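You operate a simulated robot arm through the tools that you are given. There is no shell and no other tool. Be economical: measure what you need, move in short steps, check, and stop when the job is done.

You are at the controls of a simulated two-armed robot. One attempt, no reset.

JOB
On the long table, fold the grey hand towel in half.

The check looks at the end state, three seconds after you hand in, the way a careful person would. Anything else that was tipped, shoved, dropped, spilled or broken makes it a failure. Flat cloth is picked up by pressing the open fingertips on it (5 to 10 N) and closing them slowly along it; thin cloth reads only 2 to 8 mm in the jaws.

ROBOT AND FRAMES
Two 7-joint arms with two-finger parallel grippers on one trunk, on a base that drives. Base frame: it is fixed to the floor where the robot stands at the start and does not move with it; the origin is under the middle of the robot, x ahead of it, y to its left, z up. Units: m, degrees, N and s.
The left shoulder is at the start at [0.07, 0.163, 1.07], the right one opposite. Places, roughly: long table [0.6, 0.1, 0.8]. Payload 3.43 kg a hand.
The tool frame of a hand sits at the grasp point between the pads (the TCP): z along the fingers, y along the line on which they close. The tips reach 0.034 m beyond it. Largest opening 0.128 m; finger width 0.024, thickness 0.012; the body of the gripper, 0.048 by 0.13 m, starts 0.096 m behind the TCP.
Orientation is told as [roll, pitch, yaw] about the base's x, y, z axes, in that order, counted from this pose: with the fingers straight down and closing along the base's y, the tool's x points along the base's -x, its y along +y and its z along -z.

CONTROLS
- The arms move only by the tool jog_arm. It takes "left_steps", "right_steps" or both (then of equal length, played together; a hand with none holds still); each is a list of rows, each a list of 7 numbers: the finger opening in m, from 0 to 0.128, then the shift along the tool's x, y, z in units of 400 mm (1.0 is 400 mm), then the turn, a rotation vector about the tool's x, y, z in units of 120 degrees (1.0 is 120 degrees). In form: [[hand, dx, dy, dz, rx, ry, rz], ...]. A call has 1 to 20 rows; each row is the pose to reach, as a shift and turn from the pose commanded when the call began, along the tool's axes at that moment. A call with a number of a shift or a turn outside -1 to 1 is refused whole. Rows are played at 5 a second. More than 0.05 m and 8.6 degrees between two rows, or a gripper value outside its range, and nothing of the call is played. Where a pose cannot be reached the arm comes as near as it can. A force on the tool above 40 N (or 10 N above the force at the start of the call, whichever is more), or a blocked arm, ends the call early, and 0.2 s more pass. Each finger travels about 0.153 m/s and halts on what it meets, pressing with about 40 N; the grip force reading is that of the motor and also rises with nothing between the fingers. The clock runs only during rows and for 0.2 s after the last one: add rows that repeat a pose to give the fingers time. It gives the time, the measured TCP pose, the force on the tool (base axes), the opening and the grip force at its end, in the units of the frame above (readings bear some noise).
- Cameras (640 x 400 px; columns grow to the right, rows downward): "scene" is now at [0.138, -0.0076, 1.2949]; the picture's right is [-0.06, -1.00, 0.00], its down [-0.59, 0.04, -0.81] and it looks along [0.81, -0.05, -0.59] (base axes); focal length 214 px, centre (320, 200). "left" rides on the left gripper at [0.076, 0.011, -0.16] in its tool frame; the picture's right is [-0.15, 0.99, 0.00], its down [-0.88, -0.13, -0.46] and it looks along [-0.45, -0.07, 0.89] (tool axes); focal length 234 px, centre (320, 200). "right" rides on the right gripper at [0.076, -0.011, -0.16] in its tool frame; the picture's right is [0.15, 0.99, 0.00], its down [-0.88, 0.13, -0.46] and it looks along [-0.45, 0.07, 0.89] (tool axes); focal length 234 px, centre (320, 200). There is no depth. A picture from a camera that has moved, and an enlarged one, comes with that camera's place and axes in the base frame and with its lens.
- snapshot(camera): a new picture of that camera. It takes no simulated time.
- move_column(by): slides the trunk up (or, below 0, down) by that many m; the arms and the scene camera ride with it, the base frame stays. It gives what a move gives, with no picture.
- roll_base(legs): drives the robot by 1 to 6 legs, each [ahead, left, turn to the left] in m, m and degrees, along the robot's own axes; the way and the turn of a leg run together, so that a leg with both is an arc; at most 1.5 m and 180 degrees a leg. The arms and the cameras ride along, it lands a little off, and it stops where it bumps. It gives what a move gives.
- pan_tilt(pan, tilt): turns the head with the scene camera to pan (to the left, within 86 degrees either way) and tilt (down, from -29 to 69), counted from straight ahead of the robot. It gives what a move gives.
- inspect(camera, box): a new picture of the part [left, top, right, bottom] of that camera's present view, enlarged. It takes no simulated time.
- hand_in(): hands the job in; it is judged then, once.

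Work in short steps. Places have to be worked out from the pictures, the camera data and where the tool is seen: move nearer, look again, correct. Check each grasp and each placing, and mend what went wrong. You have 120 turns and 100 pictures in all, those below and enlarged ones among them. Open the grippers and draw the arms clear of the work before you hand the job in, unless the task says otherwise; then end with one line.

The tools are called after "Request:" as a command line: name --argument value ..., lists and objects as JSON in quotes. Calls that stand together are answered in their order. jog_arm: Moves the arms, as the interface text tells. Its arguments: {"type":"object","properties":{"left_steps":{"type":"array","items":{"type":"array","items":{"type":"number"}}},"right_steps":{"type":"array","items":{"type":"array","items":{"type":"number"}}}},"required":[]} The other tools are called the same way: move_column (by) slides the trunk up or down; roll_base (legs) drives the base; pan_tilt (pan, tilt) turns the head that bears the scene camera; snapshot (camera) takes a picture; inspect (camera, box) takes an enlarged picture of a part of a camera's view; hand_in () hands the job in.

At the start:

```text
t: 0.0
left_eef_pos: [0.5988, 0.2362, 1.0084]
left_tool_rot: [0.1, 0.0, -0.1]
left_force: [-0.1, 0.0, 0.2]
left_finger_gap: 0.1281
left_finger_force: 0.0
right_eef_pos: [0.5945, -0.2345, 1.0008]
right_tool_rot: [0.1, 0.0, 0.1]
right_force: [-0.9, 0.3, -0.4]
right_finger_gap: 0.1281
right_finger_force: 0.0
trunk travel left (down, up): [-0.55, 0.39]
robot x, y, heading: [-0.0028, 0.002, -0.2]
head pan, tilt: [-3.7, 36.1]
```

scene: 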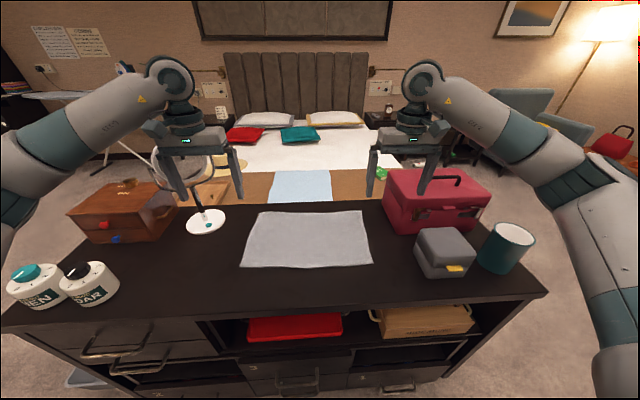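
right: 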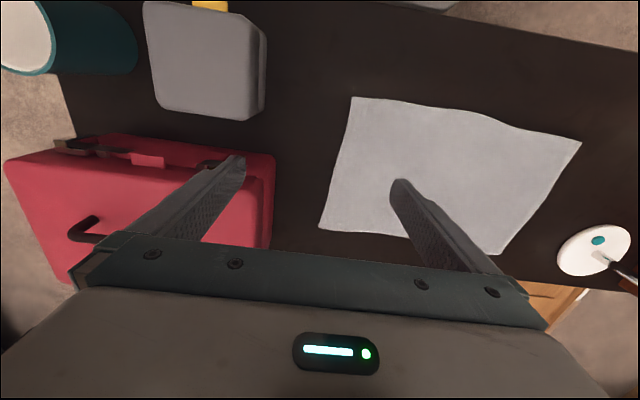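
left: 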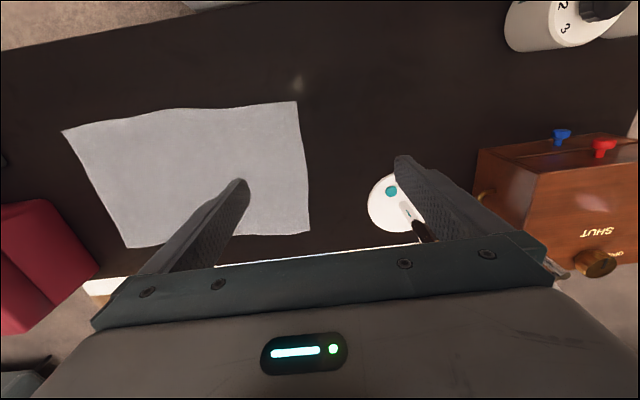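

I estimate the towel at x 0.57–0.87 and y ±0.22. I'll take an enlarged look to fix the corners.

Request:
inspect --camera "scene" --box '[220, 150, 480, 312]'

Request:
pan_tilt --pan 0 --tilt 55

Request:
snapshot --camera "scene"

```text
2.46 times, centred on (350, 231) of scene
camera zoom: at [0.138, -0.0076, 1.2949], right [-0.06, -1.0, 0.0], down [-0.59, 0.04, -0.81], along [0.81, -0.05, -0.59], focal length 528 px, centre (246, 124)
```

zoom: 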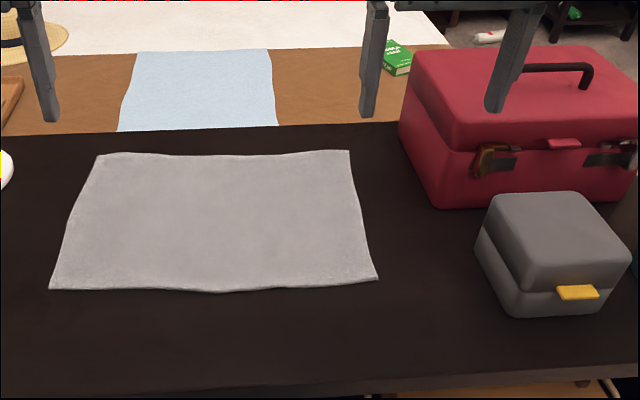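

```text
t: 0.8
left_eef_pos: [0.5977, 0.2369, 1.0078]
left_tool_rot: [0.0, 0.0, -0.2]
left_force: [-0.6, 0.0, 0.2]
left_finger_gap: 0.1283
left_finger_force: 0.1
right_eef_pos: [0.595, -0.2338, 1.0007]
right_tool_rot: [0.0, 0.1, 0.1]
right_force: [-0.7, 0.0, 1.0]
right_finger_gap: 0.128
right_finger_force: 0.1
trunk travel left (down, up): [-0.55, 0.39]
robot x, y, heading: [0.0028, -0.0001, -0.1]
head pan, tilt: [0.0, 55.0]
```

```text
95 pictures are left
camera scene: at [0.1229, -0.002, 1.2684], right [0.0, -1.0, 0.0], down [-0.82, 0.0, -0.57], along [0.57, 0.0, -0.82], focal length 214 px, centre (320, 200)
```

scene: 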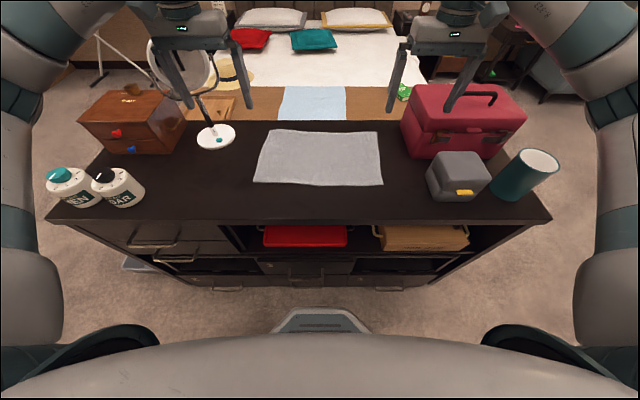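

Corners are near [0.585,0.224] and [0.567,-0.212], far [0.854,0.215] and [0.854,-0.24]. The far edge is at the limit of reach and there is floor in front of the base, so I drive 6 cm ahead.

Request:
roll_base --legs '[[0.06, 0, 0]]'

```text
t: 2.0
left_eef_pos: [0.6519, 0.2367, 1.0074]
left_tool_rot: [0.0, 0.1, 0.1]
left_force: [-0.6, -0.2, 0.2]
left_finger_gap: 0.1279
left_finger_force: 0.1
right_eef_pos: [0.6494, -0.2327, 0.9991]
right_tool_rot: [0.0, 0.0, 0.0]
right_force: [0.1, 0.6, -0.4]
right_finger_gap: 0.1282
right_finger_force: 0.1
trunk travel left (down, up): [-0.55, 0.39]
robot x, y, heading: [0.0546, -0.0031, -0.1]
head pan, tilt: [0.0, 55.0]
stopped in leg 1: the robot was blocked; the commanded pose is now the measured one
```

The base was blocked after 5 cm. I check that nothing shifted.

Request:
snapshot --camera "scene"

Request:
snapshot --camera "left"

Request:
snapshot --camera "right"

```text
94 pictures are left
camera scene: at [0.1761, -0.0019, 1.2685], right [0.0, -1.0, 0.0], down [-0.82, 0.0, -0.57], along [0.57, 0.0, -0.82], focal length 214 px, centre (320, 200)
```

scene: 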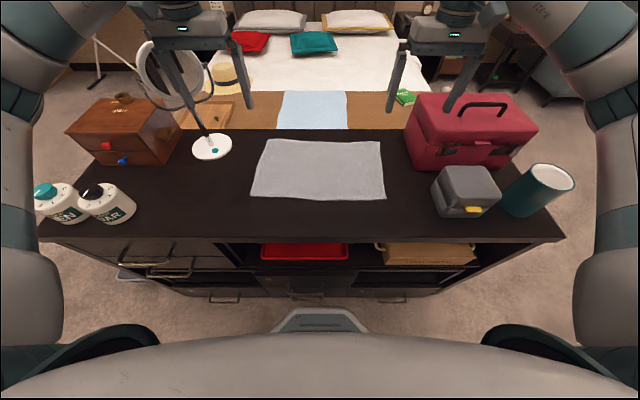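

```text
93 pictures are left
camera left: at [0.5772, 0.247, 1.1671], right [0.15, 0.99, 0.0], down [0.88, -0.13, 0.45], along [0.45, -0.07, -0.89], focal length 234 px, centre (320, 200)
```

left: 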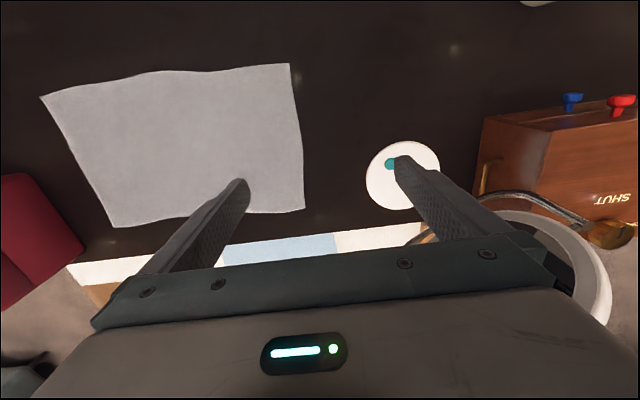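

```text
92 pictures are left
camera right: at [0.5731, -0.2442, 1.16], right [-0.15, 0.99, 0.0], down [0.88, 0.13, 0.46], along [0.45, 0.07, -0.89], focal length 234 px, centre (320, 200)
```

right: 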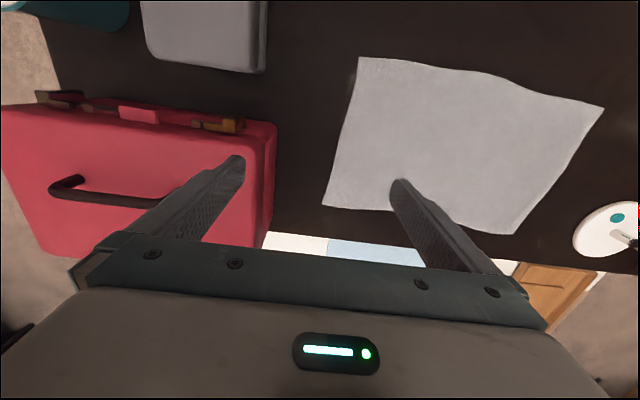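

Nothing moved. Comparing the wrist and scene views puts the surface at z≈0.76, with the near edge at x≈0.535 and the corners at y≈+0.20 and −0.19. I hover both hands about 8 cm above the grasp points with the fingers partly closed.

Request:
jog_arm --left_steps '[[0.1, 0.05, -0.036, 0.066, 0, 0, 0], [0.07, 0.1, -0.072, 0.133, 0, 0, 0], [0.05, 0.15, -0.108, 0.2, 0, 0, 0], [0.05, 0.2, -0.144, 0.266, 0, 0, 0], [0.05, 0.2475, -0.179, 0.3325, 0, 0, 0], [0.05, 0.2475, -0.179, 0.3325, 0, 0, 0]]' --right_steps '[[0.1, 0.05, 0.039, 0.0625, 0, 0, 0], [0.07, 0.1, 0.078, 0.125, 0, 0, 0], [0.05, 0.15, 0.117, 0.1875, 0, 0, 0], [0.05, 0.2, 0.156, 0.25, 0, 0, 0], [0.05, 0.251, 0.194, 0.3125, 0, 0, 0], [0.05, 0.251, 0.194, 0.3125, 0, 0, 0]]'

Request:
snapshot --camera "left"

Request:
snapshot --camera "right"

Request:
snapshot --camera "scene"

```text
t: 3.4
left_eef_pos: [0.5533, 0.1648, 0.8761]
left_tool_rot: [0.0, 0.1, 0.0]
left_force: [0.2, 1.0, 0.0]
left_finger_gap: 0.0497
left_finger_force: 0.0
right_eef_pos: [0.5487, -0.1549, 0.8749]
right_tool_rot: [0.0, 0.1, 0.0]
right_force: [-0.1, 0.3, -0.3]
right_finger_gap: 0.0499
right_finger_force: 0.0
trunk travel left (down, up): [-0.55, 0.39]
robot x, y, heading: [0.0586, 0.0029, -0.1]
head pan, tilt: [0.0, 55.0]
```

```text
91 pictures are left
camera left: at [0.4786, 0.1748, 1.0363], right [0.15, 0.99, 0.0], down [0.88, -0.13, 0.45], along [0.45, -0.07, -0.89], focal length 234 px, centre (320, 200)
```

left: 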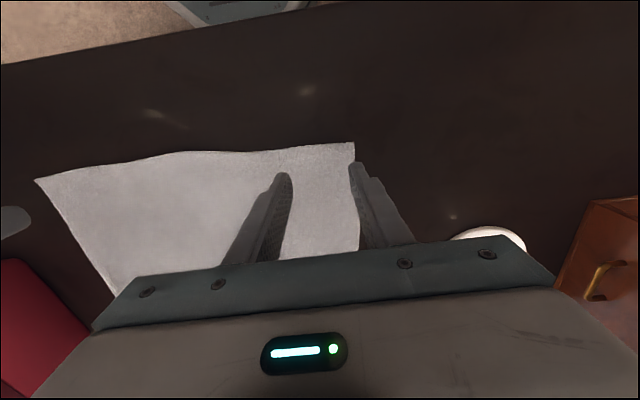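

```text
90 pictures are left
camera right: at [0.4738, -0.1669, 1.0348], right [-0.15, 0.99, 0.0], down [0.88, 0.13, 0.45], along [0.45, 0.07, -0.89], focal length 234 px, centre (320, 200)
```

right: 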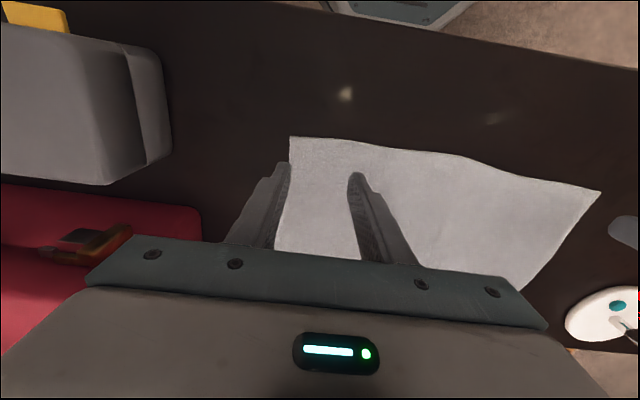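

```text
89 pictures are left
camera scene: at [0.1776, -0.002, 1.2684], right [0.0, -1.0, 0.0], down [-0.82, 0.0, -0.57], along [0.57, 0.0, -0.82], focal length 214 px, centre (320, 200)
```

scene: 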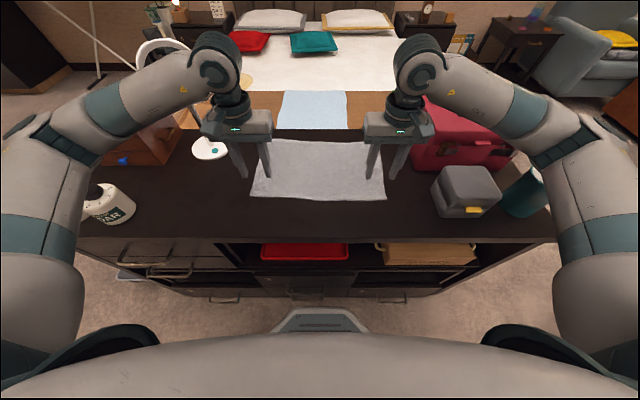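

The grasp spots look good; I shift the left hand 1 cm inward from the edge. I descend both hands to about 1 cm above the expected surface.

Request:
jog_arm --left_steps '[[0.05, -0.025, 0.005, 0.09, 0, 0, 0], [0.05, -0.025, 0.005, 0.16, 0, 0, 0], [0.05, -0.025, 0.005, 0.18, 0, 0, 0], [0.05, -0.025, 0.005, 0.18, 0, 0, 0]]' --right_steps '[[0.05, -0.01, 0, 0.09, 0, 0, 0], [0.05, -0.01, 0, 0.16, 0, 0, 0], [0.05, -0.01, 0, 0.18, 0, 0, 0], [0.05, -0.01, 0, 0.18, 0, 0, 0]]'

Request:
snapshot --camera "left"

Request:
inspect --camera "scene" --box '[200, 100, 440, 250]'

```text
t: 4.4
left_eef_pos: [0.5644, 0.168, 0.8027]
left_tool_rot: [0.0, 0.1, 0.1]
left_force: [0.3, -0.2, -1.1]
left_finger_gap: 0.0501
left_finger_force: 0.2
right_eef_pos: [0.5528, -0.1544, 0.8022]
right_tool_rot: [0.1, 0.1, 0.1]
right_force: [-0.4, -0.2, -0.5]
right_finger_gap: 0.0499
right_finger_force: 0.0
trunk travel left (down, up): [-0.55, 0.39]
robot x, y, heading: [0.0527, -0.0017, -0.1]
head pan, tilt: [0.0, 55.0]
```

```text
88 pictures are left
camera left: at [0.4893, 0.1778, 0.9619], right [0.15, 0.99, 0.0], down [0.88, -0.13, 0.45], along [0.45, -0.07, -0.89], focal length 234 px, centre (320, 200)
```

left: 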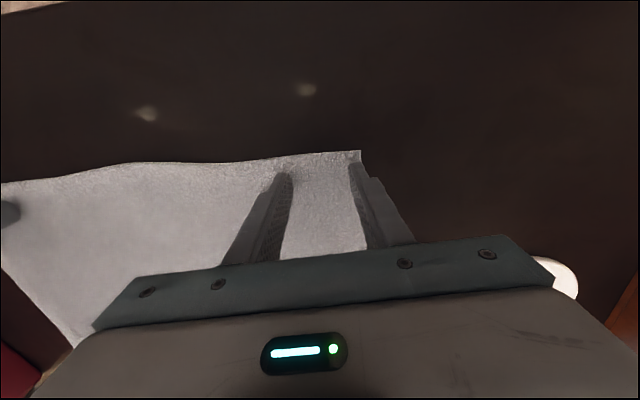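

```text
2.67 times, centred on (320, 175) of scene
camera zoom: at [0.1777, -0.0019, 1.2684], right [0.0, -1.0, 0.0], down [-0.82, 0.0, -0.57], along [0.57, 0.0, -0.82], focal length 572 px, centre (320, 267)
```

zoom: 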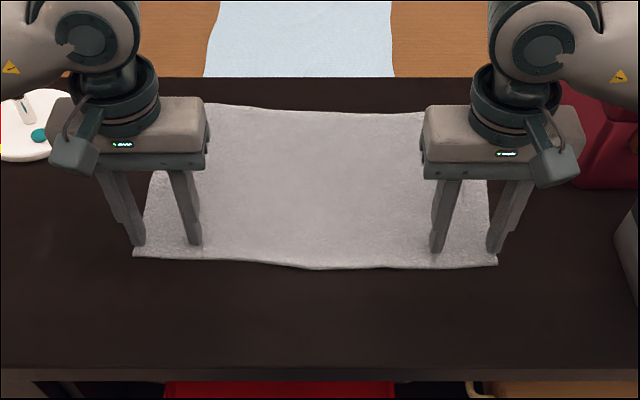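

The tips are about 1 cm above the cloth and close to its edge. I descend in small increments and watch the force.

Request:
jog_arm --left_steps '[[0.05, 0, 0, 0.01, 0, 0, 0], [0.05, 0, 0, 0.02, 0, 0, 0], [0.05, 0, 0, 0.02, 0, 0, 0]]' --right_steps '[[0.05, 0, 0, 0.01, 0, 0, 0], [0.05, 0, 0, 0.02, 0, 0, 0], [0.05, 0, 0, 0.02, 0, 0, 0]]'

```text
t: 5.2
left_eef_pos: [0.5629, 0.1668, 0.796]
left_tool_rot: [-0.1, -0.1, 0.0]
left_force: [3.5, 0.0, 19.7]
left_finger_gap: 0.05
left_finger_force: 0.0
right_eef_pos: [0.5528, -0.1559, 0.798]
right_tool_rot: [-0.1, -0.2, 0.0]
right_force: [4.2, -0.5, 16.3]
right_finger_gap: 0.0498
right_finger_force: 0.2
trunk travel left (down, up): [-0.55, 0.39]
robot x, y, heading: [0.0551, -0.0021, 0.1]
head pan, tilt: [0.0, 55.0]
```

There is contact at about 18 N, so the surface is near z≈0.763. I ease off to about 8 N and close slowly.

Request:
jog_arm --left_steps '[[0.05, 0, 0, -0.004, 0, 0, 0], [0.05, 0, 0, -0.004, 0, 0, 0]]' --right_steps '[[0.05, 0, 0, -0.004, 0, 0, 0], [0.05, 0, 0, -0.004, 0, 0, 0]]'

```text
t: 5.8
left_eef_pos: [0.5634, 0.1671, 0.7965]
left_tool_rot: [0.0, 0.0, 0.2]
left_force: [5.3, 2.9, 18.0]
left_finger_gap: 0.05
left_finger_force: 0.1
right_eef_pos: [0.5533, -0.1566, 0.7964]
right_tool_rot: [0.0, 0.1, 0.0]
right_force: [2.5, -0.1, 9.7]
right_finger_gap: 0.0499
right_finger_force: 0.1
trunk travel left (down, up): [-0.55, 0.39]
robot x, y, heading: [0.0538, -0.0014, 0.3]
head pan, tilt: [0.0, 55.0]
```

The right hand reads 10 N, while the left is still at 18 N. I raise the left slightly and then close both slowly.

Request:
jog_arm --left_steps '[[0.05, 0, 0, -0.005, 0, 0, 0], [0.044, 0, 0, -0.005, 0, 0, 0], [0.038, 0, 0, -0.005, 0, 0, 0], [0.032, 0, 0, -0.005, 0, 0, 0], [0.026, 0, 0, -0.005, 0, 0, 0], [0.02, 0, 0, -0.005, 0, 0, 0], [0.015, 0, 0, -0.005, 0, 0, 0], [0.01, 0, 0, -0.005, 0, 0, 0], [0.005, 0, 0, -0.005, 0, 0, 0], [0, 0, 0, -0.005, 0, 0, 0], [0, 0, 0, -0.005, 0, 0, 0], [0, 0, 0, -0.005, 0, 0, 0]]' --right_steps '[[0.05, 0, 0, 0, 0, 0, 0], [0.044, 0, 0, 0, 0, 0, 0], [0.038, 0, 0, 0, 0, 0, 0], [0.032, 0, 0, 0, 0, 0, 0], [0.026, 0, 0, 0, 0, 0, 0], [0.02, 0, 0, 0, 0, 0, 0], [0.015, 0, 0, 0, 0, 0, 0], [0.01, 0, 0, 0, 0, 0, 0], [0.005, 0, 0, 0, 0, 0, 0], [0, 0, 0, 0, 0, 0, 0], [0, 0, 0, 0, 0, 0, 0], [0, 0, 0, 0, 0, 0, 0]]'

Request:
snapshot --camera "left"

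Request:
snapshot --camera "right"

```text
t: 8.4
left_eef_pos: [0.5646, 0.1663, 0.7985]
left_tool_rot: [0.0, 0.1, 0.1]
left_force: [0.5, 0.2, 2.0]
left_finger_gap: 0.0
left_finger_force: 32.5
right_eef_pos: [0.5534, -0.1549, 0.7973]
right_tool_rot: [0.0, 0.1, 0.0]
right_force: [1.2, 0.0, 9.7]
right_finger_gap: 0.0046
right_finger_force: 39.1
trunk travel left (down, up): [-0.55, 0.39]
robot x, y, heading: [0.0561, -0.0046, 0.4]
head pan, tilt: [0.0, 55.0]
```

```text
86 pictures are left
camera left: at [0.4883, 0.1776, 0.9578], right [0.15, 0.99, 0.0], down [0.88, -0.13, 0.45], along [0.45, -0.07, -0.89], focal length 234 px, centre (320, 200)
```

left: 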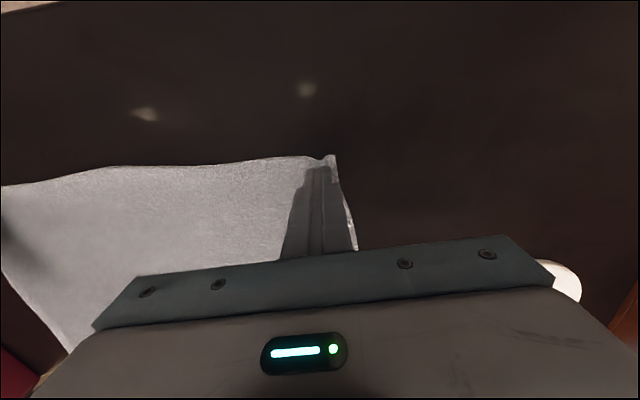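

```text
85 pictures are left
camera right: at [0.4772, -0.1666, 0.9571], right [-0.15, 0.99, 0.0], down [0.88, 0.13, 0.45], along [0.45, 0.07, -0.89], focal length 234 px, centre (320, 200)
```

right: 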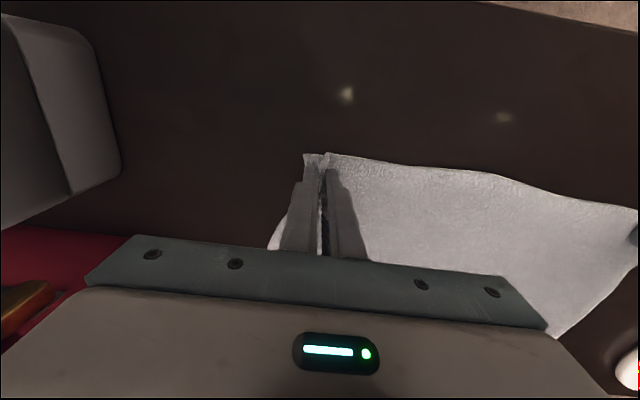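

The right hand holds the cloth with a 4.6 mm gap. The left pressed too lightly and lost it, so I lift the left, open, shift 1.5 cm inward and press again a bit harder.

Request:
jog_arm --left_steps '[[0, 0, 0, -0.05, 0, 0, 0], [0.05, 0, -0.0375, -0.05, 0, 0, 0], [0.05, 0, -0.0375, -0.05, 0, 0, 0], [0.05, 0, -0.0375, -0.01, 0, 0, 0], [0.05, 0, -0.0375, 0.003, 0, 0, 0], [0.05, 0, -0.0375, 0.003, 0, 0, 0]]'

Request:
snapshot --camera "left"

```text
t: 9.8
left_eef_pos: [0.5627, 0.1512, 0.7977]
left_tool_rot: [-0.1, 0.1, 0.1]
left_force: [-0.5, -0.1, 6.0]
left_finger_gap: 0.0501
left_finger_force: 0.1
right_eef_pos: [0.5516, -0.1567, 0.796]
right_tool_rot: [0.1, 0.1, 0.1]
right_force: [0.9, -0.6, 8.8]
right_finger_gap: 0.0044
right_finger_force: 38.8
trunk travel left (down, up): [-0.55, 0.39]
robot x, y, heading: [0.0571, 0.0008, -0.1]
head pan, tilt: [0.0, 55.0]
```

```text
84 pictures are left
camera left: at [0.4879, 0.1625, 0.9568], right [0.15, 0.99, 0.0], down [0.88, -0.13, 0.46], along [0.45, -0.07, -0.89], focal length 234 px, centre (320, 200)
```

left: 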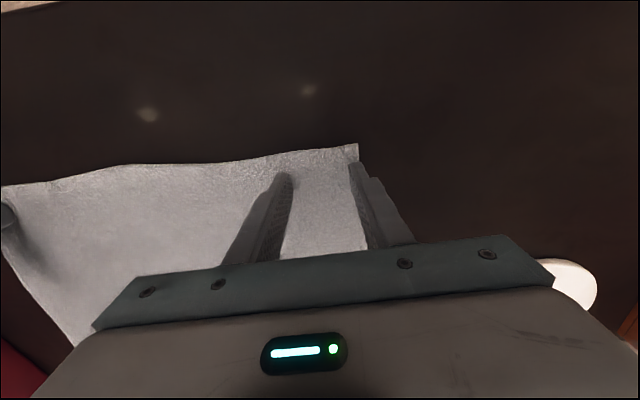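

Contact is at 6 N, but the outer finger is right at the side edge. I lift, shift 1.5 cm more inward, press and close slowly.

Request:
jog_arm --left_steps '[[0.05, 0, 0, -0.02, 0, 0, 0], [0.05, 0, -0.035, -0.02, 0, 0, 0], [0.05, 0, -0.035, 0.002, 0, 0, 0], [0.05, 0, -0.035, 0.003, 0, 0, 0], [0.044, 0, -0.035, 0.003, 0, 0, 0], [0.038, 0, -0.035, 0.003, 0, 0, 0], [0.032, 0, -0.035, 0.003, 0, 0, 0], [0.026, 0, -0.035, 0.003, 0, 0, 0], [0.02, 0, -0.035, 0.003, 0, 0, 0], [0.015, 0, -0.035, 0.003, 0, 0, 0], [0.01, 0, -0.035, 0.003, 0, 0, 0], [0.005, 0, -0.035, 0.003, 0, 0, 0], [0, 0, -0.035, 0.003, 0, 0, 0], [0, 0, -0.035, 0.003, 0, 0, 0], [0, 0, -0.035, 0.003, 0, 0, 0]]'

Request:
snapshot --camera "left"

```text
t: 13.0
left_eef_pos: [0.5615, 0.1366, 0.7972]
left_tool_rot: [0.0, 0.0, 0.0]
left_force: [0.3, -12.2, 21.7]
left_finger_gap: 0.0042
left_finger_force: 38.3
right_eef_pos: [0.5524, -0.1561, 0.7973]
right_tool_rot: [0.0, 0.0, 0.0]
right_force: [1.3, 11.3, 5.7]
right_finger_gap: 0.0044
right_finger_force: 39.2
trunk travel left (down, up): [-0.55, 0.39]
robot x, y, heading: [0.0517, 0.0006, -0.0]
head pan, tilt: [0.0, 55.0]
```

```text
83 pictures are left
camera left: at [0.4879, 0.1479, 0.9559], right [0.15, 0.99, 0.0], down [0.88, -0.13, 0.46], along [0.45, -0.07, -0.89], focal length 234 px, centre (320, 200)
```

left: 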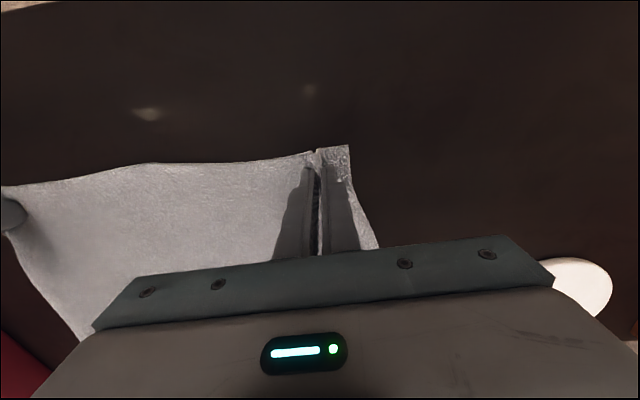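

Both hands hold the cloth (4.2 and 4.4 mm) with some tension between them. I lift 5 cm while bringing the hands a little closer together, then check.

Request:
jog_arm --left_steps '[[0, 0, -0.015, -0.01, 0, 0, 0], [0, 0, -0.02, -0.03, 0, 0, 0], [0, -0.01, -0.02, -0.06, 0, 0, 0], [0, -0.03, -0.02, -0.09, 0, 0, 0], [0, -0.05, -0.02, -0.125, 0, 0, 0], [0, -0.05, -0.02, -0.125, 0, 0, 0]]' --right_steps '[[0, 0, 0.01, -0.01, 0, 0, 0], [0, 0, 0.0125, -0.03, 0, 0, 0], [0, -0.01, 0.0125, -0.06, 0, 0, 0], [0, -0.03, 0.0125, -0.09, 0, 0, 0], [0, -0.05, 0.0125, -0.125, 0, 0, 0], [0, -0.05, 0.0125, -0.125, 0, 0, 0]]'

Request:
snapshot --camera "scene"

```text
t: 14.4
left_eef_pos: [0.5855, 0.13, 0.8458]
left_tool_rot: [0.0, 0.1, 0.1]
left_force: [0.1, -0.3, 0.2]
left_finger_gap: 0.0044
left_finger_force: 38.9
right_eef_pos: [0.5733, -0.1506, 0.8452]
right_tool_rot: [-0.1, 0.0, 0.0]
right_force: [0.3, 0.7, -0.6]
right_finger_gap: 0.0042
right_finger_force: 38.9
trunk travel left (down, up): [-0.55, 0.39]
robot x, y, heading: [0.0534, 0.0022, 0.2]
head pan, tilt: [0.0, 55.0]
```

```text
82 pictures are left
camera scene: at [0.1781, -0.0019, 1.2683], right [0.0, -1.0, 0.0], down [-0.82, 0.0, -0.57], along [0.57, 0.0, -0.82], focal length 214 px, centre (320, 200)
```

scene: 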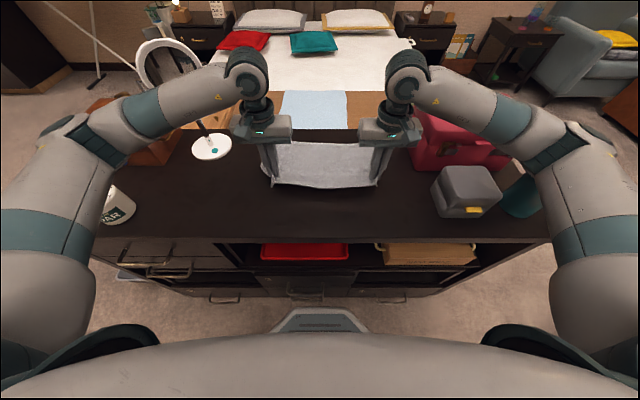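

The lift is clean and both hands are still holding. I carry the edge along an arc, first half now.

Request:
jog_arm --left_steps '[[0, -0.025, 0, -0.04, 0, 0, 0], [0, -0.05, -0.003, -0.075, 0, 0, 0], [0, -0.09, -0.006, -0.11, 0, 0, 0], [0, -0.125, -0.01, -0.1375, 0, 0, 0], [0, -0.16, -0.015, -0.155, 0, 0, 0], [0, -0.2, -0.02, -0.1625, 0, 0, 0], [0, -0.235, -0.02, -0.16, 0, 0, 0], [0, -0.275, -0.025, -0.15, 0, 0, 0], [0, -0.275, -0.025, -0.15, 0, 0, 0]]' --right_steps '[[0, -0.025, 0, -0.04, 0, 0, 0], [0, -0.05, -0.003, -0.075, 0, 0, 0], [0, -0.09, -0.006, -0.11, 0, 0, 0], [0, -0.125, -0.01, -0.1375, 0, 0, 0], [0, -0.16, -0.015, -0.155, 0, 0, 0], [0, -0.2, -0.02, -0.1625, 0, 0, 0], [0, -0.235, -0.02, -0.16, 0, 0, 0], [0, -0.275, -0.025, -0.15, 0, 0, 0], [0, -0.275, -0.025, -0.15, 0, 0, 0]]'

Request:
snapshot --camera "scene"

Request:
snapshot --camera "right"

Request:
snapshot --camera "left"

```text
t: 16.4
left_eef_pos: [0.6958, 0.1201, 0.9051]
left_tool_rot: [0.0, 0.1, 0.1]
left_force: [-0.8, -1.1, -0.1]
left_finger_gap: 0.004
left_finger_force: 38.8
right_eef_pos: [0.6842, -0.1612, 0.9052]
right_tool_rot: [0.0, 0.2, 0.0]
right_force: [0.0, 0.3, -0.1]
right_finger_gap: 0.0045
right_finger_force: 39.0
trunk travel left (down, up): [-0.55, 0.39]
robot x, y, heading: [0.0548, 0.0003, 0.3]
head pan, tilt: [0.0, 55.0]
```

```text
81 pictures are left
camera scene: at [0.1775, -0.0017, 1.2684], right [0.0, -1.0, 0.0], down [-0.82, 0.0, -0.57], along [0.57, 0.0, -0.82], focal length 214 px, centre (320, 200)
```

scene: 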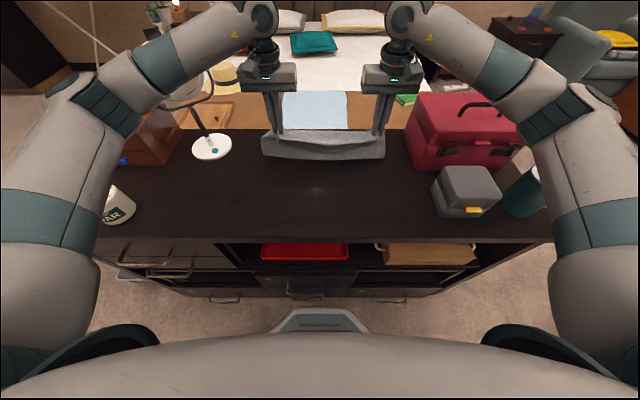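

```text
80 pictures are left
camera right: at [0.6086, -0.1721, 1.0669], right [-0.15, 0.99, 0.0], down [0.88, 0.13, 0.45], along [0.45, 0.07, -0.89], focal length 234 px, centre (320, 200)
```

right: 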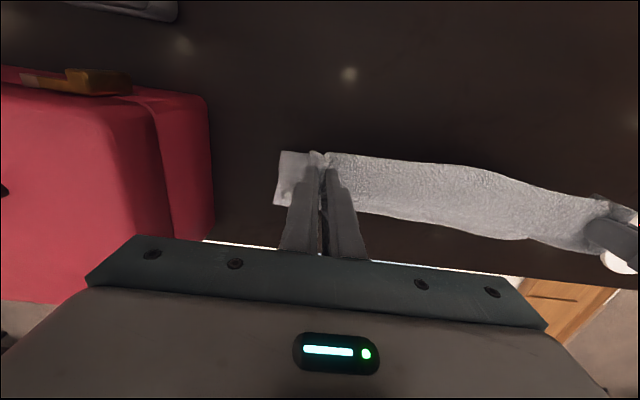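

```text
79 pictures are left
camera left: at [0.6209, 0.1306, 1.0647], right [0.15, 0.99, 0.0], down [0.88, -0.13, 0.45], along [0.45, -0.07, -0.89], focal length 234 px, centre (320, 200)
```

left: 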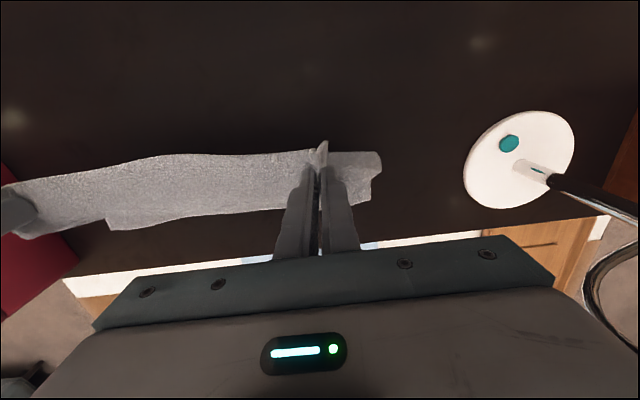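

Both hands hold, and the far half has stayed put with its edge still at about x 0.78–0.79. I move forward first so the slack trails toward the robot, then lower just past the far edge.

Request:
jog_arm --left_steps '[[0, -0.04, 0, 0, 0, 0, 0], [0, -0.08, 0, 0, 0, 0, 0], [0, -0.12, 0, 0.005, 0, 0, 0], [0, -0.16, 0, 0.012, 0, 0, 0], [0, -0.2, 0, 0.025, 0, 0, 0], [0, -0.24, 0, 0.045, 0, 0, 0], [0, -0.27, 0, 0.07, 0, 0, 0], [0, -0.285, 0, 0.1, 0, 0, 0], [0, -0.2875, 0, 0.13, 0, 0, 0], [0, -0.2875, 0, 0.16, 0, 0, 0], [0, -0.2875, 0, 0.19, 0, 0, 0], [0, -0.2875, 0, 0.2125, 0, 0, 0], [0, -0.2875, 0, 0.2125, 0, 0, 0]]' --right_steps '[[0, -0.04, 0, 0, 0, 0, 0], [0, -0.08, 0, 0, 0, 0, 0], [0, -0.12, 0, 0.005, 0, 0, 0], [0, -0.16, 0, 0.012, 0, 0, 0], [0, -0.2, 0, 0.025, 0, 0, 0], [0, -0.24, 0, 0.045, 0, 0, 0], [0, -0.27, 0, 0.07, 0, 0, 0], [0, -0.285, 0, 0.1, 0, 0, 0], [0, -0.2875, 0, 0.13, 0, 0, 0], [0, -0.2875, 0, 0.16, 0, 0, 0], [0, -0.2875, 0, 0.19, 0, 0, 0], [0, -0.2875, 0, 0.2125, 0, 0, 0], [0, -0.2875, 0, 0.2125, 0, 0, 0]]'

Request:
snapshot --camera "scene"

Request:
snapshot --camera "right"

Request:
snapshot --camera "left"

```text
t: 19.2
left_eef_pos: [0.8087, 0.1204, 0.8199]
left_tool_rot: [-0.1, 0.2, 0.1]
left_force: [0.3, -0.8, 0.0]
left_finger_gap: 0.0043
left_finger_force: 38.4
right_eef_pos: [0.7974, -0.1617, 0.8207]
right_tool_rot: [-0.1, 0.0, 0.1]
right_force: [0.0, 1.4, -0.2]
right_finger_gap: 0.0045
right_finger_force: 38.6
trunk travel left (down, up): [-0.55, 0.39]
robot x, y, heading: [0.0539, 0.0002, 0.0]
head pan, tilt: [0.0, 55.0]
```

```text
78 pictures are left
camera scene: at [0.1779, -0.0019, 1.2684], right [0.0, -1.0, 0.0], down [-0.82, 0.0, -0.57], along [0.57, 0.0, -0.82], focal length 214 px, centre (320, 200)
```

scene: 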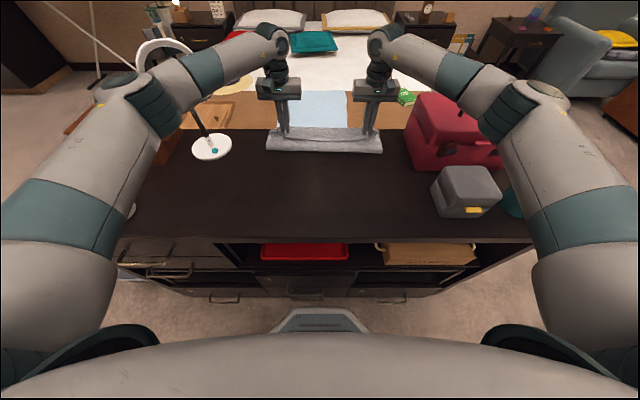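

```text
77 pictures are left
camera right: at [0.7226, -0.1718, 0.9808], right [-0.15, 0.99, 0.0], down [0.88, 0.13, 0.45], along [0.45, 0.07, -0.89], focal length 234 px, centre (320, 200)
```

right: 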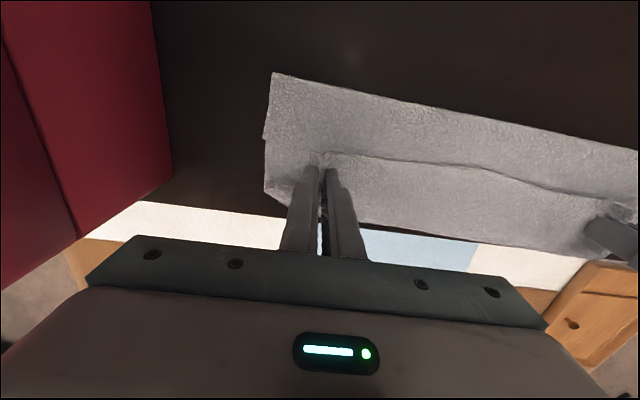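

```text
76 pictures are left
camera left: at [0.7343, 0.1307, 0.9791], right [0.15, 0.99, 0.0], down [0.88, -0.13, 0.45], along [0.45, -0.07, -0.89], focal length 234 px, centre (320, 200)
```

left: 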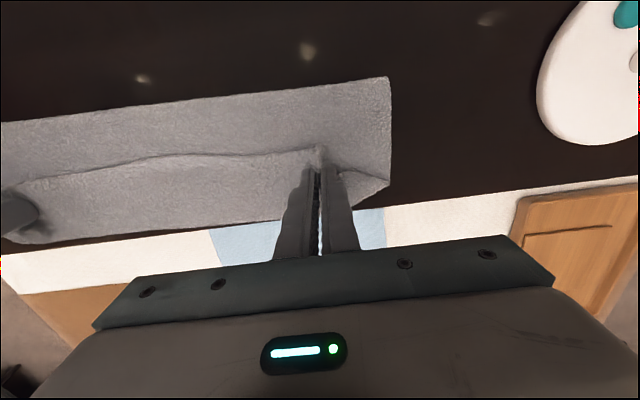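

The cloth shows a strip ahead of the fingertips that I need to understand. I enlarge the wrist and scene views.

Request:
inspect --camera "right" --box '[230, 50, 480, 260]'

Request:
inspect --camera "left" --box '[180, 50, 430, 260]'

Request:
inspect --camera "scene" --box '[240, 90, 410, 190]'

```text
1.90 times, centred on (355, 155) of right
camera zoom: at [0.7226, -0.1718, 0.9808], right [-0.15, 0.99, 0.0], down [0.88, 0.13, 0.45], along [0.45, 0.07, -0.89], focal length 446 px, centre (253, 286)
```

zoom: 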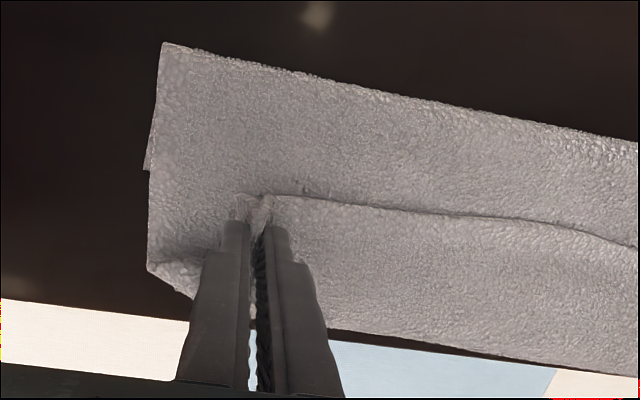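

```text
1.90 times, centred on (305, 155) of left
camera zoom: at [0.7343, 0.1307, 0.9791], right [0.15, 0.99, 0.0], down [0.88, -0.13, 0.45], along [0.45, -0.07, -0.89], focal length 446 px, centre (349, 286)
```

zoom: 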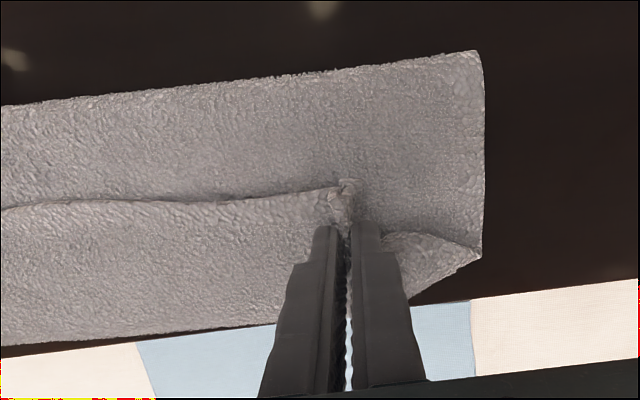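

```text
3.76 times, centred on (325, 140) of scene
camera zoom: at [0.1779, -0.0019, 1.2684], right [0.0, -1.0, 0.0], down [-0.82, 0.0, -0.57], along [0.57, 0.0, -0.82], focal length 807 px, centre (301, 426)
```

zoom: 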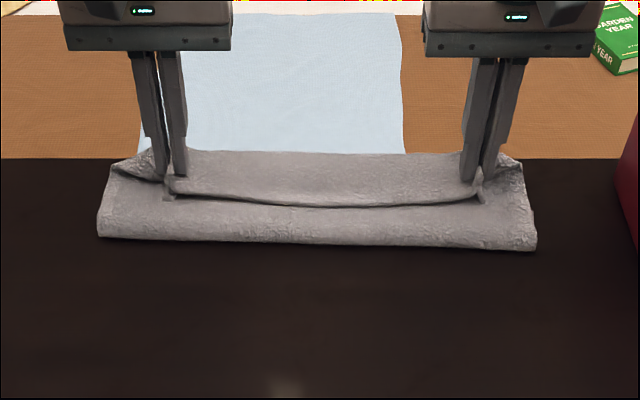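

The sheet has Z-folded, with slack bulging forward and only about 6 cm lying flat. I undo it by lifting, coming back toward the robot and re-laying the towel, then I'll redo the arc tighter.

Request:
jog_arm --left_steps '[[0, 0, 0, -0.06, 0, 0, 0], [0, 0.02, 0, -0.12, 0, 0, 0], [0, 0.04, 0, -0.18, 0, 0, 0], [0, 0.06, 0, -0.24, 0, 0, 0], [0, 0.1, 0, -0.28, 0, 0, 0], [0, 0.15, 0, -0.3, 0, 0, 0], [0, 0.21, 0, -0.3, 0, 0, 0], [0, 0.27, 0, -0.28, 0, 0, 0], [0, 0.33, 0, -0.25, 0, 0, 0], [0, 0.39, 0, -0.21, 0, 0, 0], [0, 0.45, 0, -0.165, 0, 0, 0], [0, 0.5, 0, -0.12, 0, 0, 0], [0, 0.54, 0, -0.08, 0, 0, 0], [0, 0.56, 0, -0.05, 0, 0, 0], [0, 0.56, 0, -0.05, 0, 0, 0]]' --right_steps '[[0, 0, 0, -0.06, 0, 0, 0], [0, 0.02, 0, -0.12, 0, 0, 0], [0, 0.04, 0, -0.18, 0, 0, 0], [0, 0.06, 0, -0.24, 0, 0, 0], [0, 0.1, 0, -0.28, 0, 0, 0], [0, 0.15, 0, -0.3, 0, 0, 0], [0, 0.21, 0, -0.3, 0, 0, 0], [0, 0.27, 0, -0.28, 0, 0, 0], [0, 0.33, 0, -0.25, 0, 0, 0], [0, 0.39, 0, -0.21, 0, 0, 0], [0, 0.45, 0, -0.165, 0, 0, 0], [0, 0.5, 0, -0.12, 0, 0, 0], [0, 0.54, 0, -0.08, 0, 0, 0], [0, 0.56, 0, -0.05, 0, 0, 0], [0, 0.56, 0, -0.05, 0, 0, 0]]'

Request:
inspect --camera "scene" --box '[200, 90, 440, 240]'

Request:
snapshot --camera "right"

```text
t: 22.4
left_eef_pos: [0.5847, 0.1201, 0.8412]
left_tool_rot: [0.0, 0.1, 0.1]
left_force: [-0.5, -1.4, 0.0]
left_finger_gap: 0.0043
left_finger_force: 38.6
right_eef_pos: [0.574, -0.1601, 0.8404]
right_tool_rot: [0.0, 0.1, 0.0]
right_force: [-0.2, 0.1, 0.1]
right_finger_gap: 0.0045
right_finger_force: 38.2
trunk travel left (down, up): [-0.55, 0.39]
robot x, y, heading: [0.0538, 0.0008, 0.4]
head pan, tilt: [0.0, 55.0]
```

```text
2.67 times, centred on (320, 165) of scene
camera zoom: at [0.1779, -0.0019, 1.2684], right [0.0, -1.0, 0.0], down [-0.82, 0.0, -0.57], along [0.57, 0.0, -0.82], focal length 572 px, centre (320, 293)
```

zoom: 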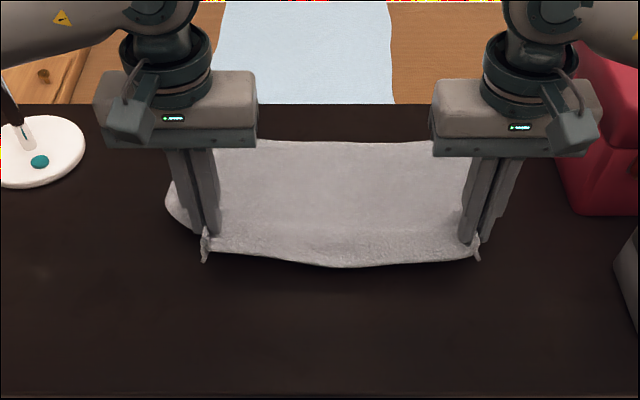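

```text
71 pictures are left
camera right: at [0.4989, -0.1712, 1.0], right [-0.15, 0.99, 0.0], down [0.88, 0.13, 0.45], along [0.45, 0.07, -0.89], focal length 234 px, centre (320, 200)
```

right: 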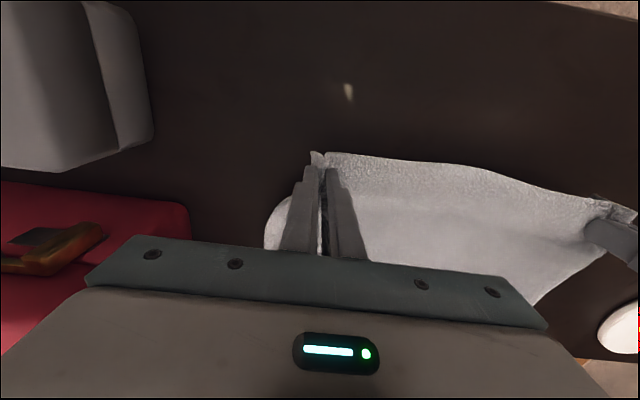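

The towel is re-laid with its far edge at about x 0.775. Now I run a tighter arc centred on the mid-line, tilting the fingertips back toward the robot as I go so the cloth rolls over.

Request:
jog_arm --left_steps '[[0, -0.03, 0, -0.035, 0, 0.033, 0], [0, -0.0625, 0, -0.07, 0, 0.0667, 0], [0, -0.105, 0, -0.1, 0, 0.1, 0], [0, -0.1475, 0, -0.13, 0, 0.1333, 0], [0, -0.19, 0, -0.142, 0, 0.1667, 0], [0, -0.235, 0, -0.15, 0, 0.2, 0], [0, -0.277, 0, -0.143, 0, 0.2333, 0], [0, -0.32, 0, -0.1325, 0, 0.2667, 0], [0, -0.362, 0, -0.112, 0, 0.3, 0], [0, -0.405, 0, -0.0875, 0, 0.3333, 0], [0, -0.405, 0, -0.0875, 0, 0.3333, 0]]' --right_steps '[[0, -0.03, 0, -0.035, 0, 0.033, 0], [0, -0.0625, 0, -0.07, 0, 0.0667, 0], [0, -0.105, 0, -0.1, 0, 0.1, 0], [0, -0.1475, 0, -0.13, 0, 0.1333, 0], [0, -0.19, 0, -0.142, 0, 0.1667, 0], [0, -0.235, 0, -0.15, 0, 0.2, 0], [0, -0.277, 0, -0.143, 0, 0.2333, 0], [0, -0.32, 0, -0.1325, 0, 0.2667, 0], [0, -0.362, 0, -0.112, 0, 0.3, 0], [0, -0.405, 0, -0.0875, 0, 0.3333, 0], [0, -0.405, 0, -0.0875, 0, 0.3333, 0]]'

Request:
inspect --camera "scene" --box '[200, 60, 440, 210]'

Request:
snapshot --camera "right"

Request:
snapshot --camera "left"

```text
t: 24.8
left_eef_pos: [0.727, 0.1224, 0.8725]
left_tool_rot: [0.0, 40.0, -0.1]
left_force: [-0.2, -1.5, -0.5]
left_finger_gap: 0.0042
left_finger_force: 38.6
left hand out of reach, approached as far as the arm can: row 10, 11
right_eef_pos: [0.7308, -0.1616, 0.8746]
right_tool_rot: [0.3, 40.0, 0.3]
right_force: [-0.2, 1.5, -0.7]
right_finger_gap: 0.0042
right_finger_force: 38.6
right hand out of reach, approached as far as the arm can: row 10, 11
trunk travel left (down, up): [-0.55, 0.39]
robot x, y, heading: [0.0561, -0.0011, 0.2]
head pan, tilt: [0.0, 55.0]
```

```text
2.67 times, centred on (320, 135) of scene
camera zoom: at [0.1798, -0.0044, 1.2682], right [0.0, -1.0, 0.0], down [-0.82, 0.0, -0.57], along [0.57, 0.0, -0.82], focal length 572 px, centre (320, 373)
```

zoom: 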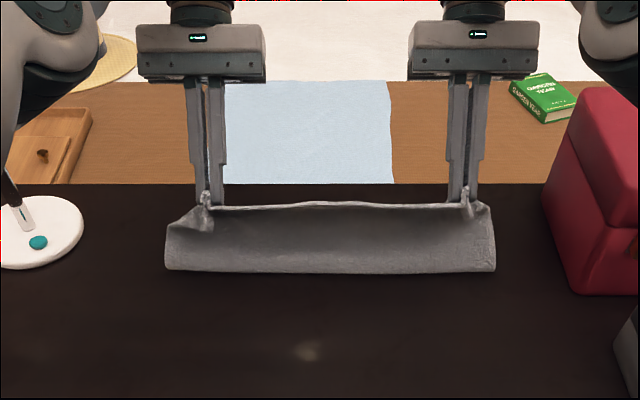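

```text
69 pictures are left
camera right: at [0.7751, -0.1734, 1.0456], right [-0.11, 0.99, 0.1], down [0.97, 0.13, -0.22], along [-0.23, 0.07, -0.97], focal length 234 px, centre (320, 200)
```

right: 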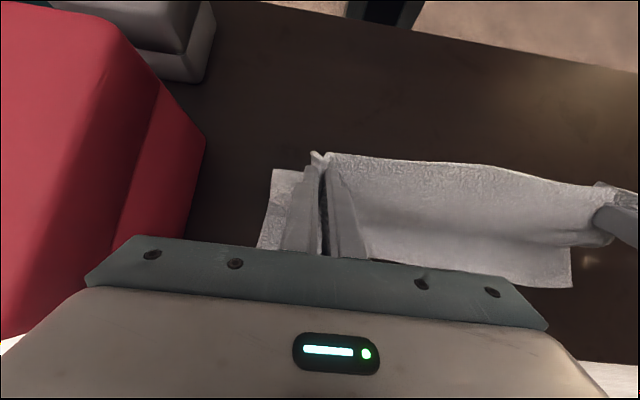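

```text
68 pictures are left
camera left: at [0.7722, 0.133, 1.0439], right [0.11, 0.99, -0.09], down [0.97, -0.13, -0.22], along [-0.23, -0.07, -0.97], focal length 234 px, centre (320, 200)
```

left: 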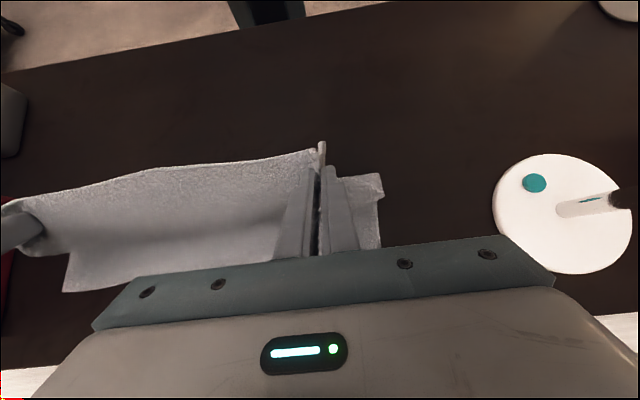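

The shape is good now: the far edge is still at about 0.78 and the fold line near 0.68. The tilt is limited by reach, so I reduce the tilt progressively while moving forward and down.

Request:
jog_arm --left_steps '[[0, -0.033, 0, -0.019, 0, -0.05, 0], [0, -0.076, 0, -0.03, 0, -0.108, 0], [0, -0.13, 0, -0.032, 0, -0.167, 0], [0, -0.16, 0, -0.028, 0, -0.2, 0], [0, -0.16, 0, -0.028, 0, -0.2, 0]]' --right_steps '[[0, -0.033, 0, -0.019, 0, -0.05, 0], [0, -0.076, 0, -0.03, 0, -0.108, 0], [0, -0.13, 0, -0.032, 0, -0.167, 0], [0, -0.16, 0, -0.028, 0, -0.2, 0], [0, -0.16, 0, -0.028, 0, -0.2, 0]]'

Request:
inspect --camera "scene" --box '[200, 60, 440, 210]'

Request:
snapshot --camera "right"

```text
t: 26.0
left_eef_pos: [0.7812, 0.1256, 0.8406]
left_tool_rot: [0.0, 16.0, 0.1]
left_force: [0.6, -2.8, -0.2]
left_finger_gap: 0.0043
left_finger_force: 39.0
right_eef_pos: [0.7857, -0.1601, 0.8433]
right_tool_rot: [-0.1, 16.2, 0.1]
right_force: [0.5, 3.1, 0.2]
right_finger_gap: 0.0045
right_finger_force: 38.8
trunk travel left (down, up): [-0.55, 0.39]
robot x, y, heading: [0.0578, -0.0011, 0.0]
head pan, tilt: [0.0, 55.0]
```

```text
2.67 times, centred on (320, 135) of scene
camera zoom: at [0.1781, -0.0019, 1.2684], right [0.0, -1.0, 0.0], down [-0.82, 0.0, -0.57], along [0.57, 0.0, -0.82], focal length 572 px, centre (320, 373)
```

zoom: 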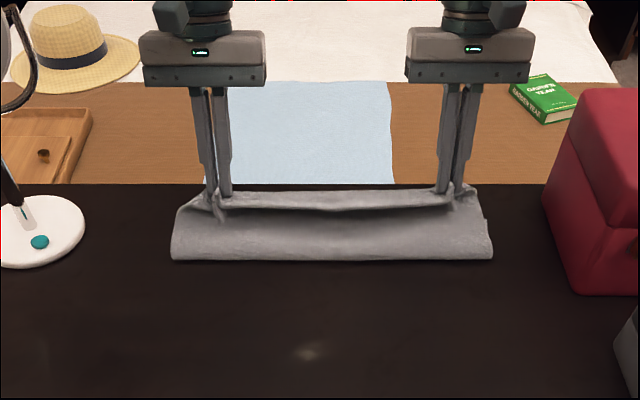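

```text
66 pictures are left
camera right: at [0.7569, -0.171, 1.0174], right [-0.14, 0.99, 0.04], down [0.97, 0.13, 0.19], along [0.19, 0.07, -0.98], focal length 234 px, centre (320, 200)
```

right: 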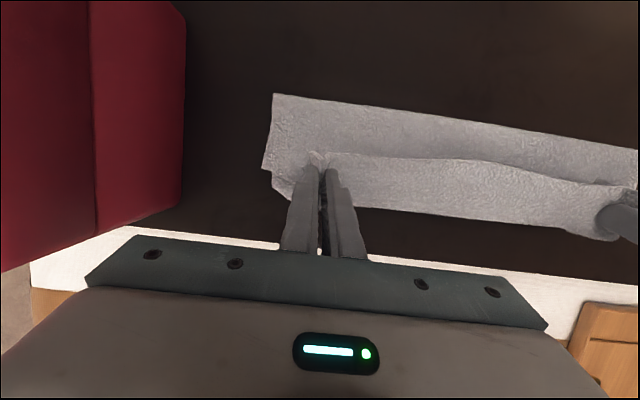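

The fold line has crept to about 0.70 and slack bulges forward. I pull the edge forward at low height to straighten the top layer; after that I can push back to roll the fold line to the middle.

Request:
jog_arm --left_steps '[[0, -0.055, 0, -0.007, 0, -0.033, 0], [0, -0.109, 0, -0.0135, 0, -0.067, 0], [0, -0.164, 0, -0.02, 0, -0.1, 0], [0, -0.218, 0, -0.027, 0, -0.133, 0], [0, -0.218, 0, -0.027, 0, -0.133, 0]]' --right_steps '[[0, -0.046, 0, -0.0025, 0, -0.033, 0], [0, -0.091, 0, -0.005, 0, -0.067, 0], [0, -0.137, 0, -0.008, 0, -0.1, 0], [0, -0.182, 0, -0.0105, 0, -0.133, 0], [0, -0.182, 0, -0.0105, 0, -0.133, 0]]'

Request:
inspect --camera "scene" --box '[200, 60, 440, 210]'

Request:
snapshot --camera "right"

```text
t: 27.2
left_eef_pos: [0.8673, 0.1249, 0.8255]
left_tool_rot: [0.1, 0.1, 0.1]
left_force: [0.0, -3.1, -0.2]
left_finger_gap: 0.0039
left_finger_force: 39.0
right_eef_pos: [0.8572, -0.1623, 0.8281]
right_tool_rot: [0.0, 0.2, -0.1]
right_force: [1.0, 2.8, 0.0]
right_finger_gap: 0.0041
right_finger_force: 38.9
trunk travel left (down, up): [-0.55, 0.39]
robot x, y, heading: [0.0552, -0.0011, -0.3]
head pan, tilt: [0.0, 55.0]
```

```text
2.67 times, centred on (320, 135) of scene
camera zoom: at [0.1778, -0.0018, 1.2684], right [0.0, -1.0, 0.0], down [-0.82, 0.0, -0.57], along [0.57, 0.0, -0.82], focal length 572 px, centre (320, 373)
```

zoom: 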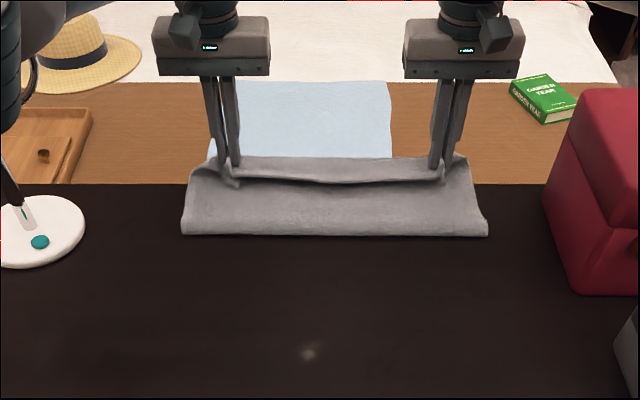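

```text
64 pictures are left
camera right: at [0.7813, -0.1724, 0.9867], right [-0.15, 0.99, 0.0], down [0.88, 0.13, 0.45], along [0.45, 0.07, -0.89], focal length 234 px, centre (320, 200)
```

right: 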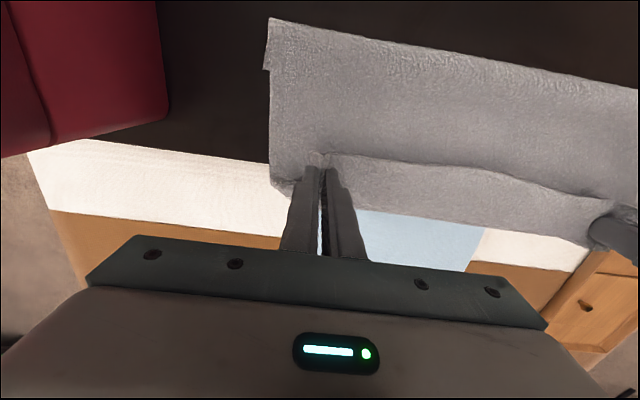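

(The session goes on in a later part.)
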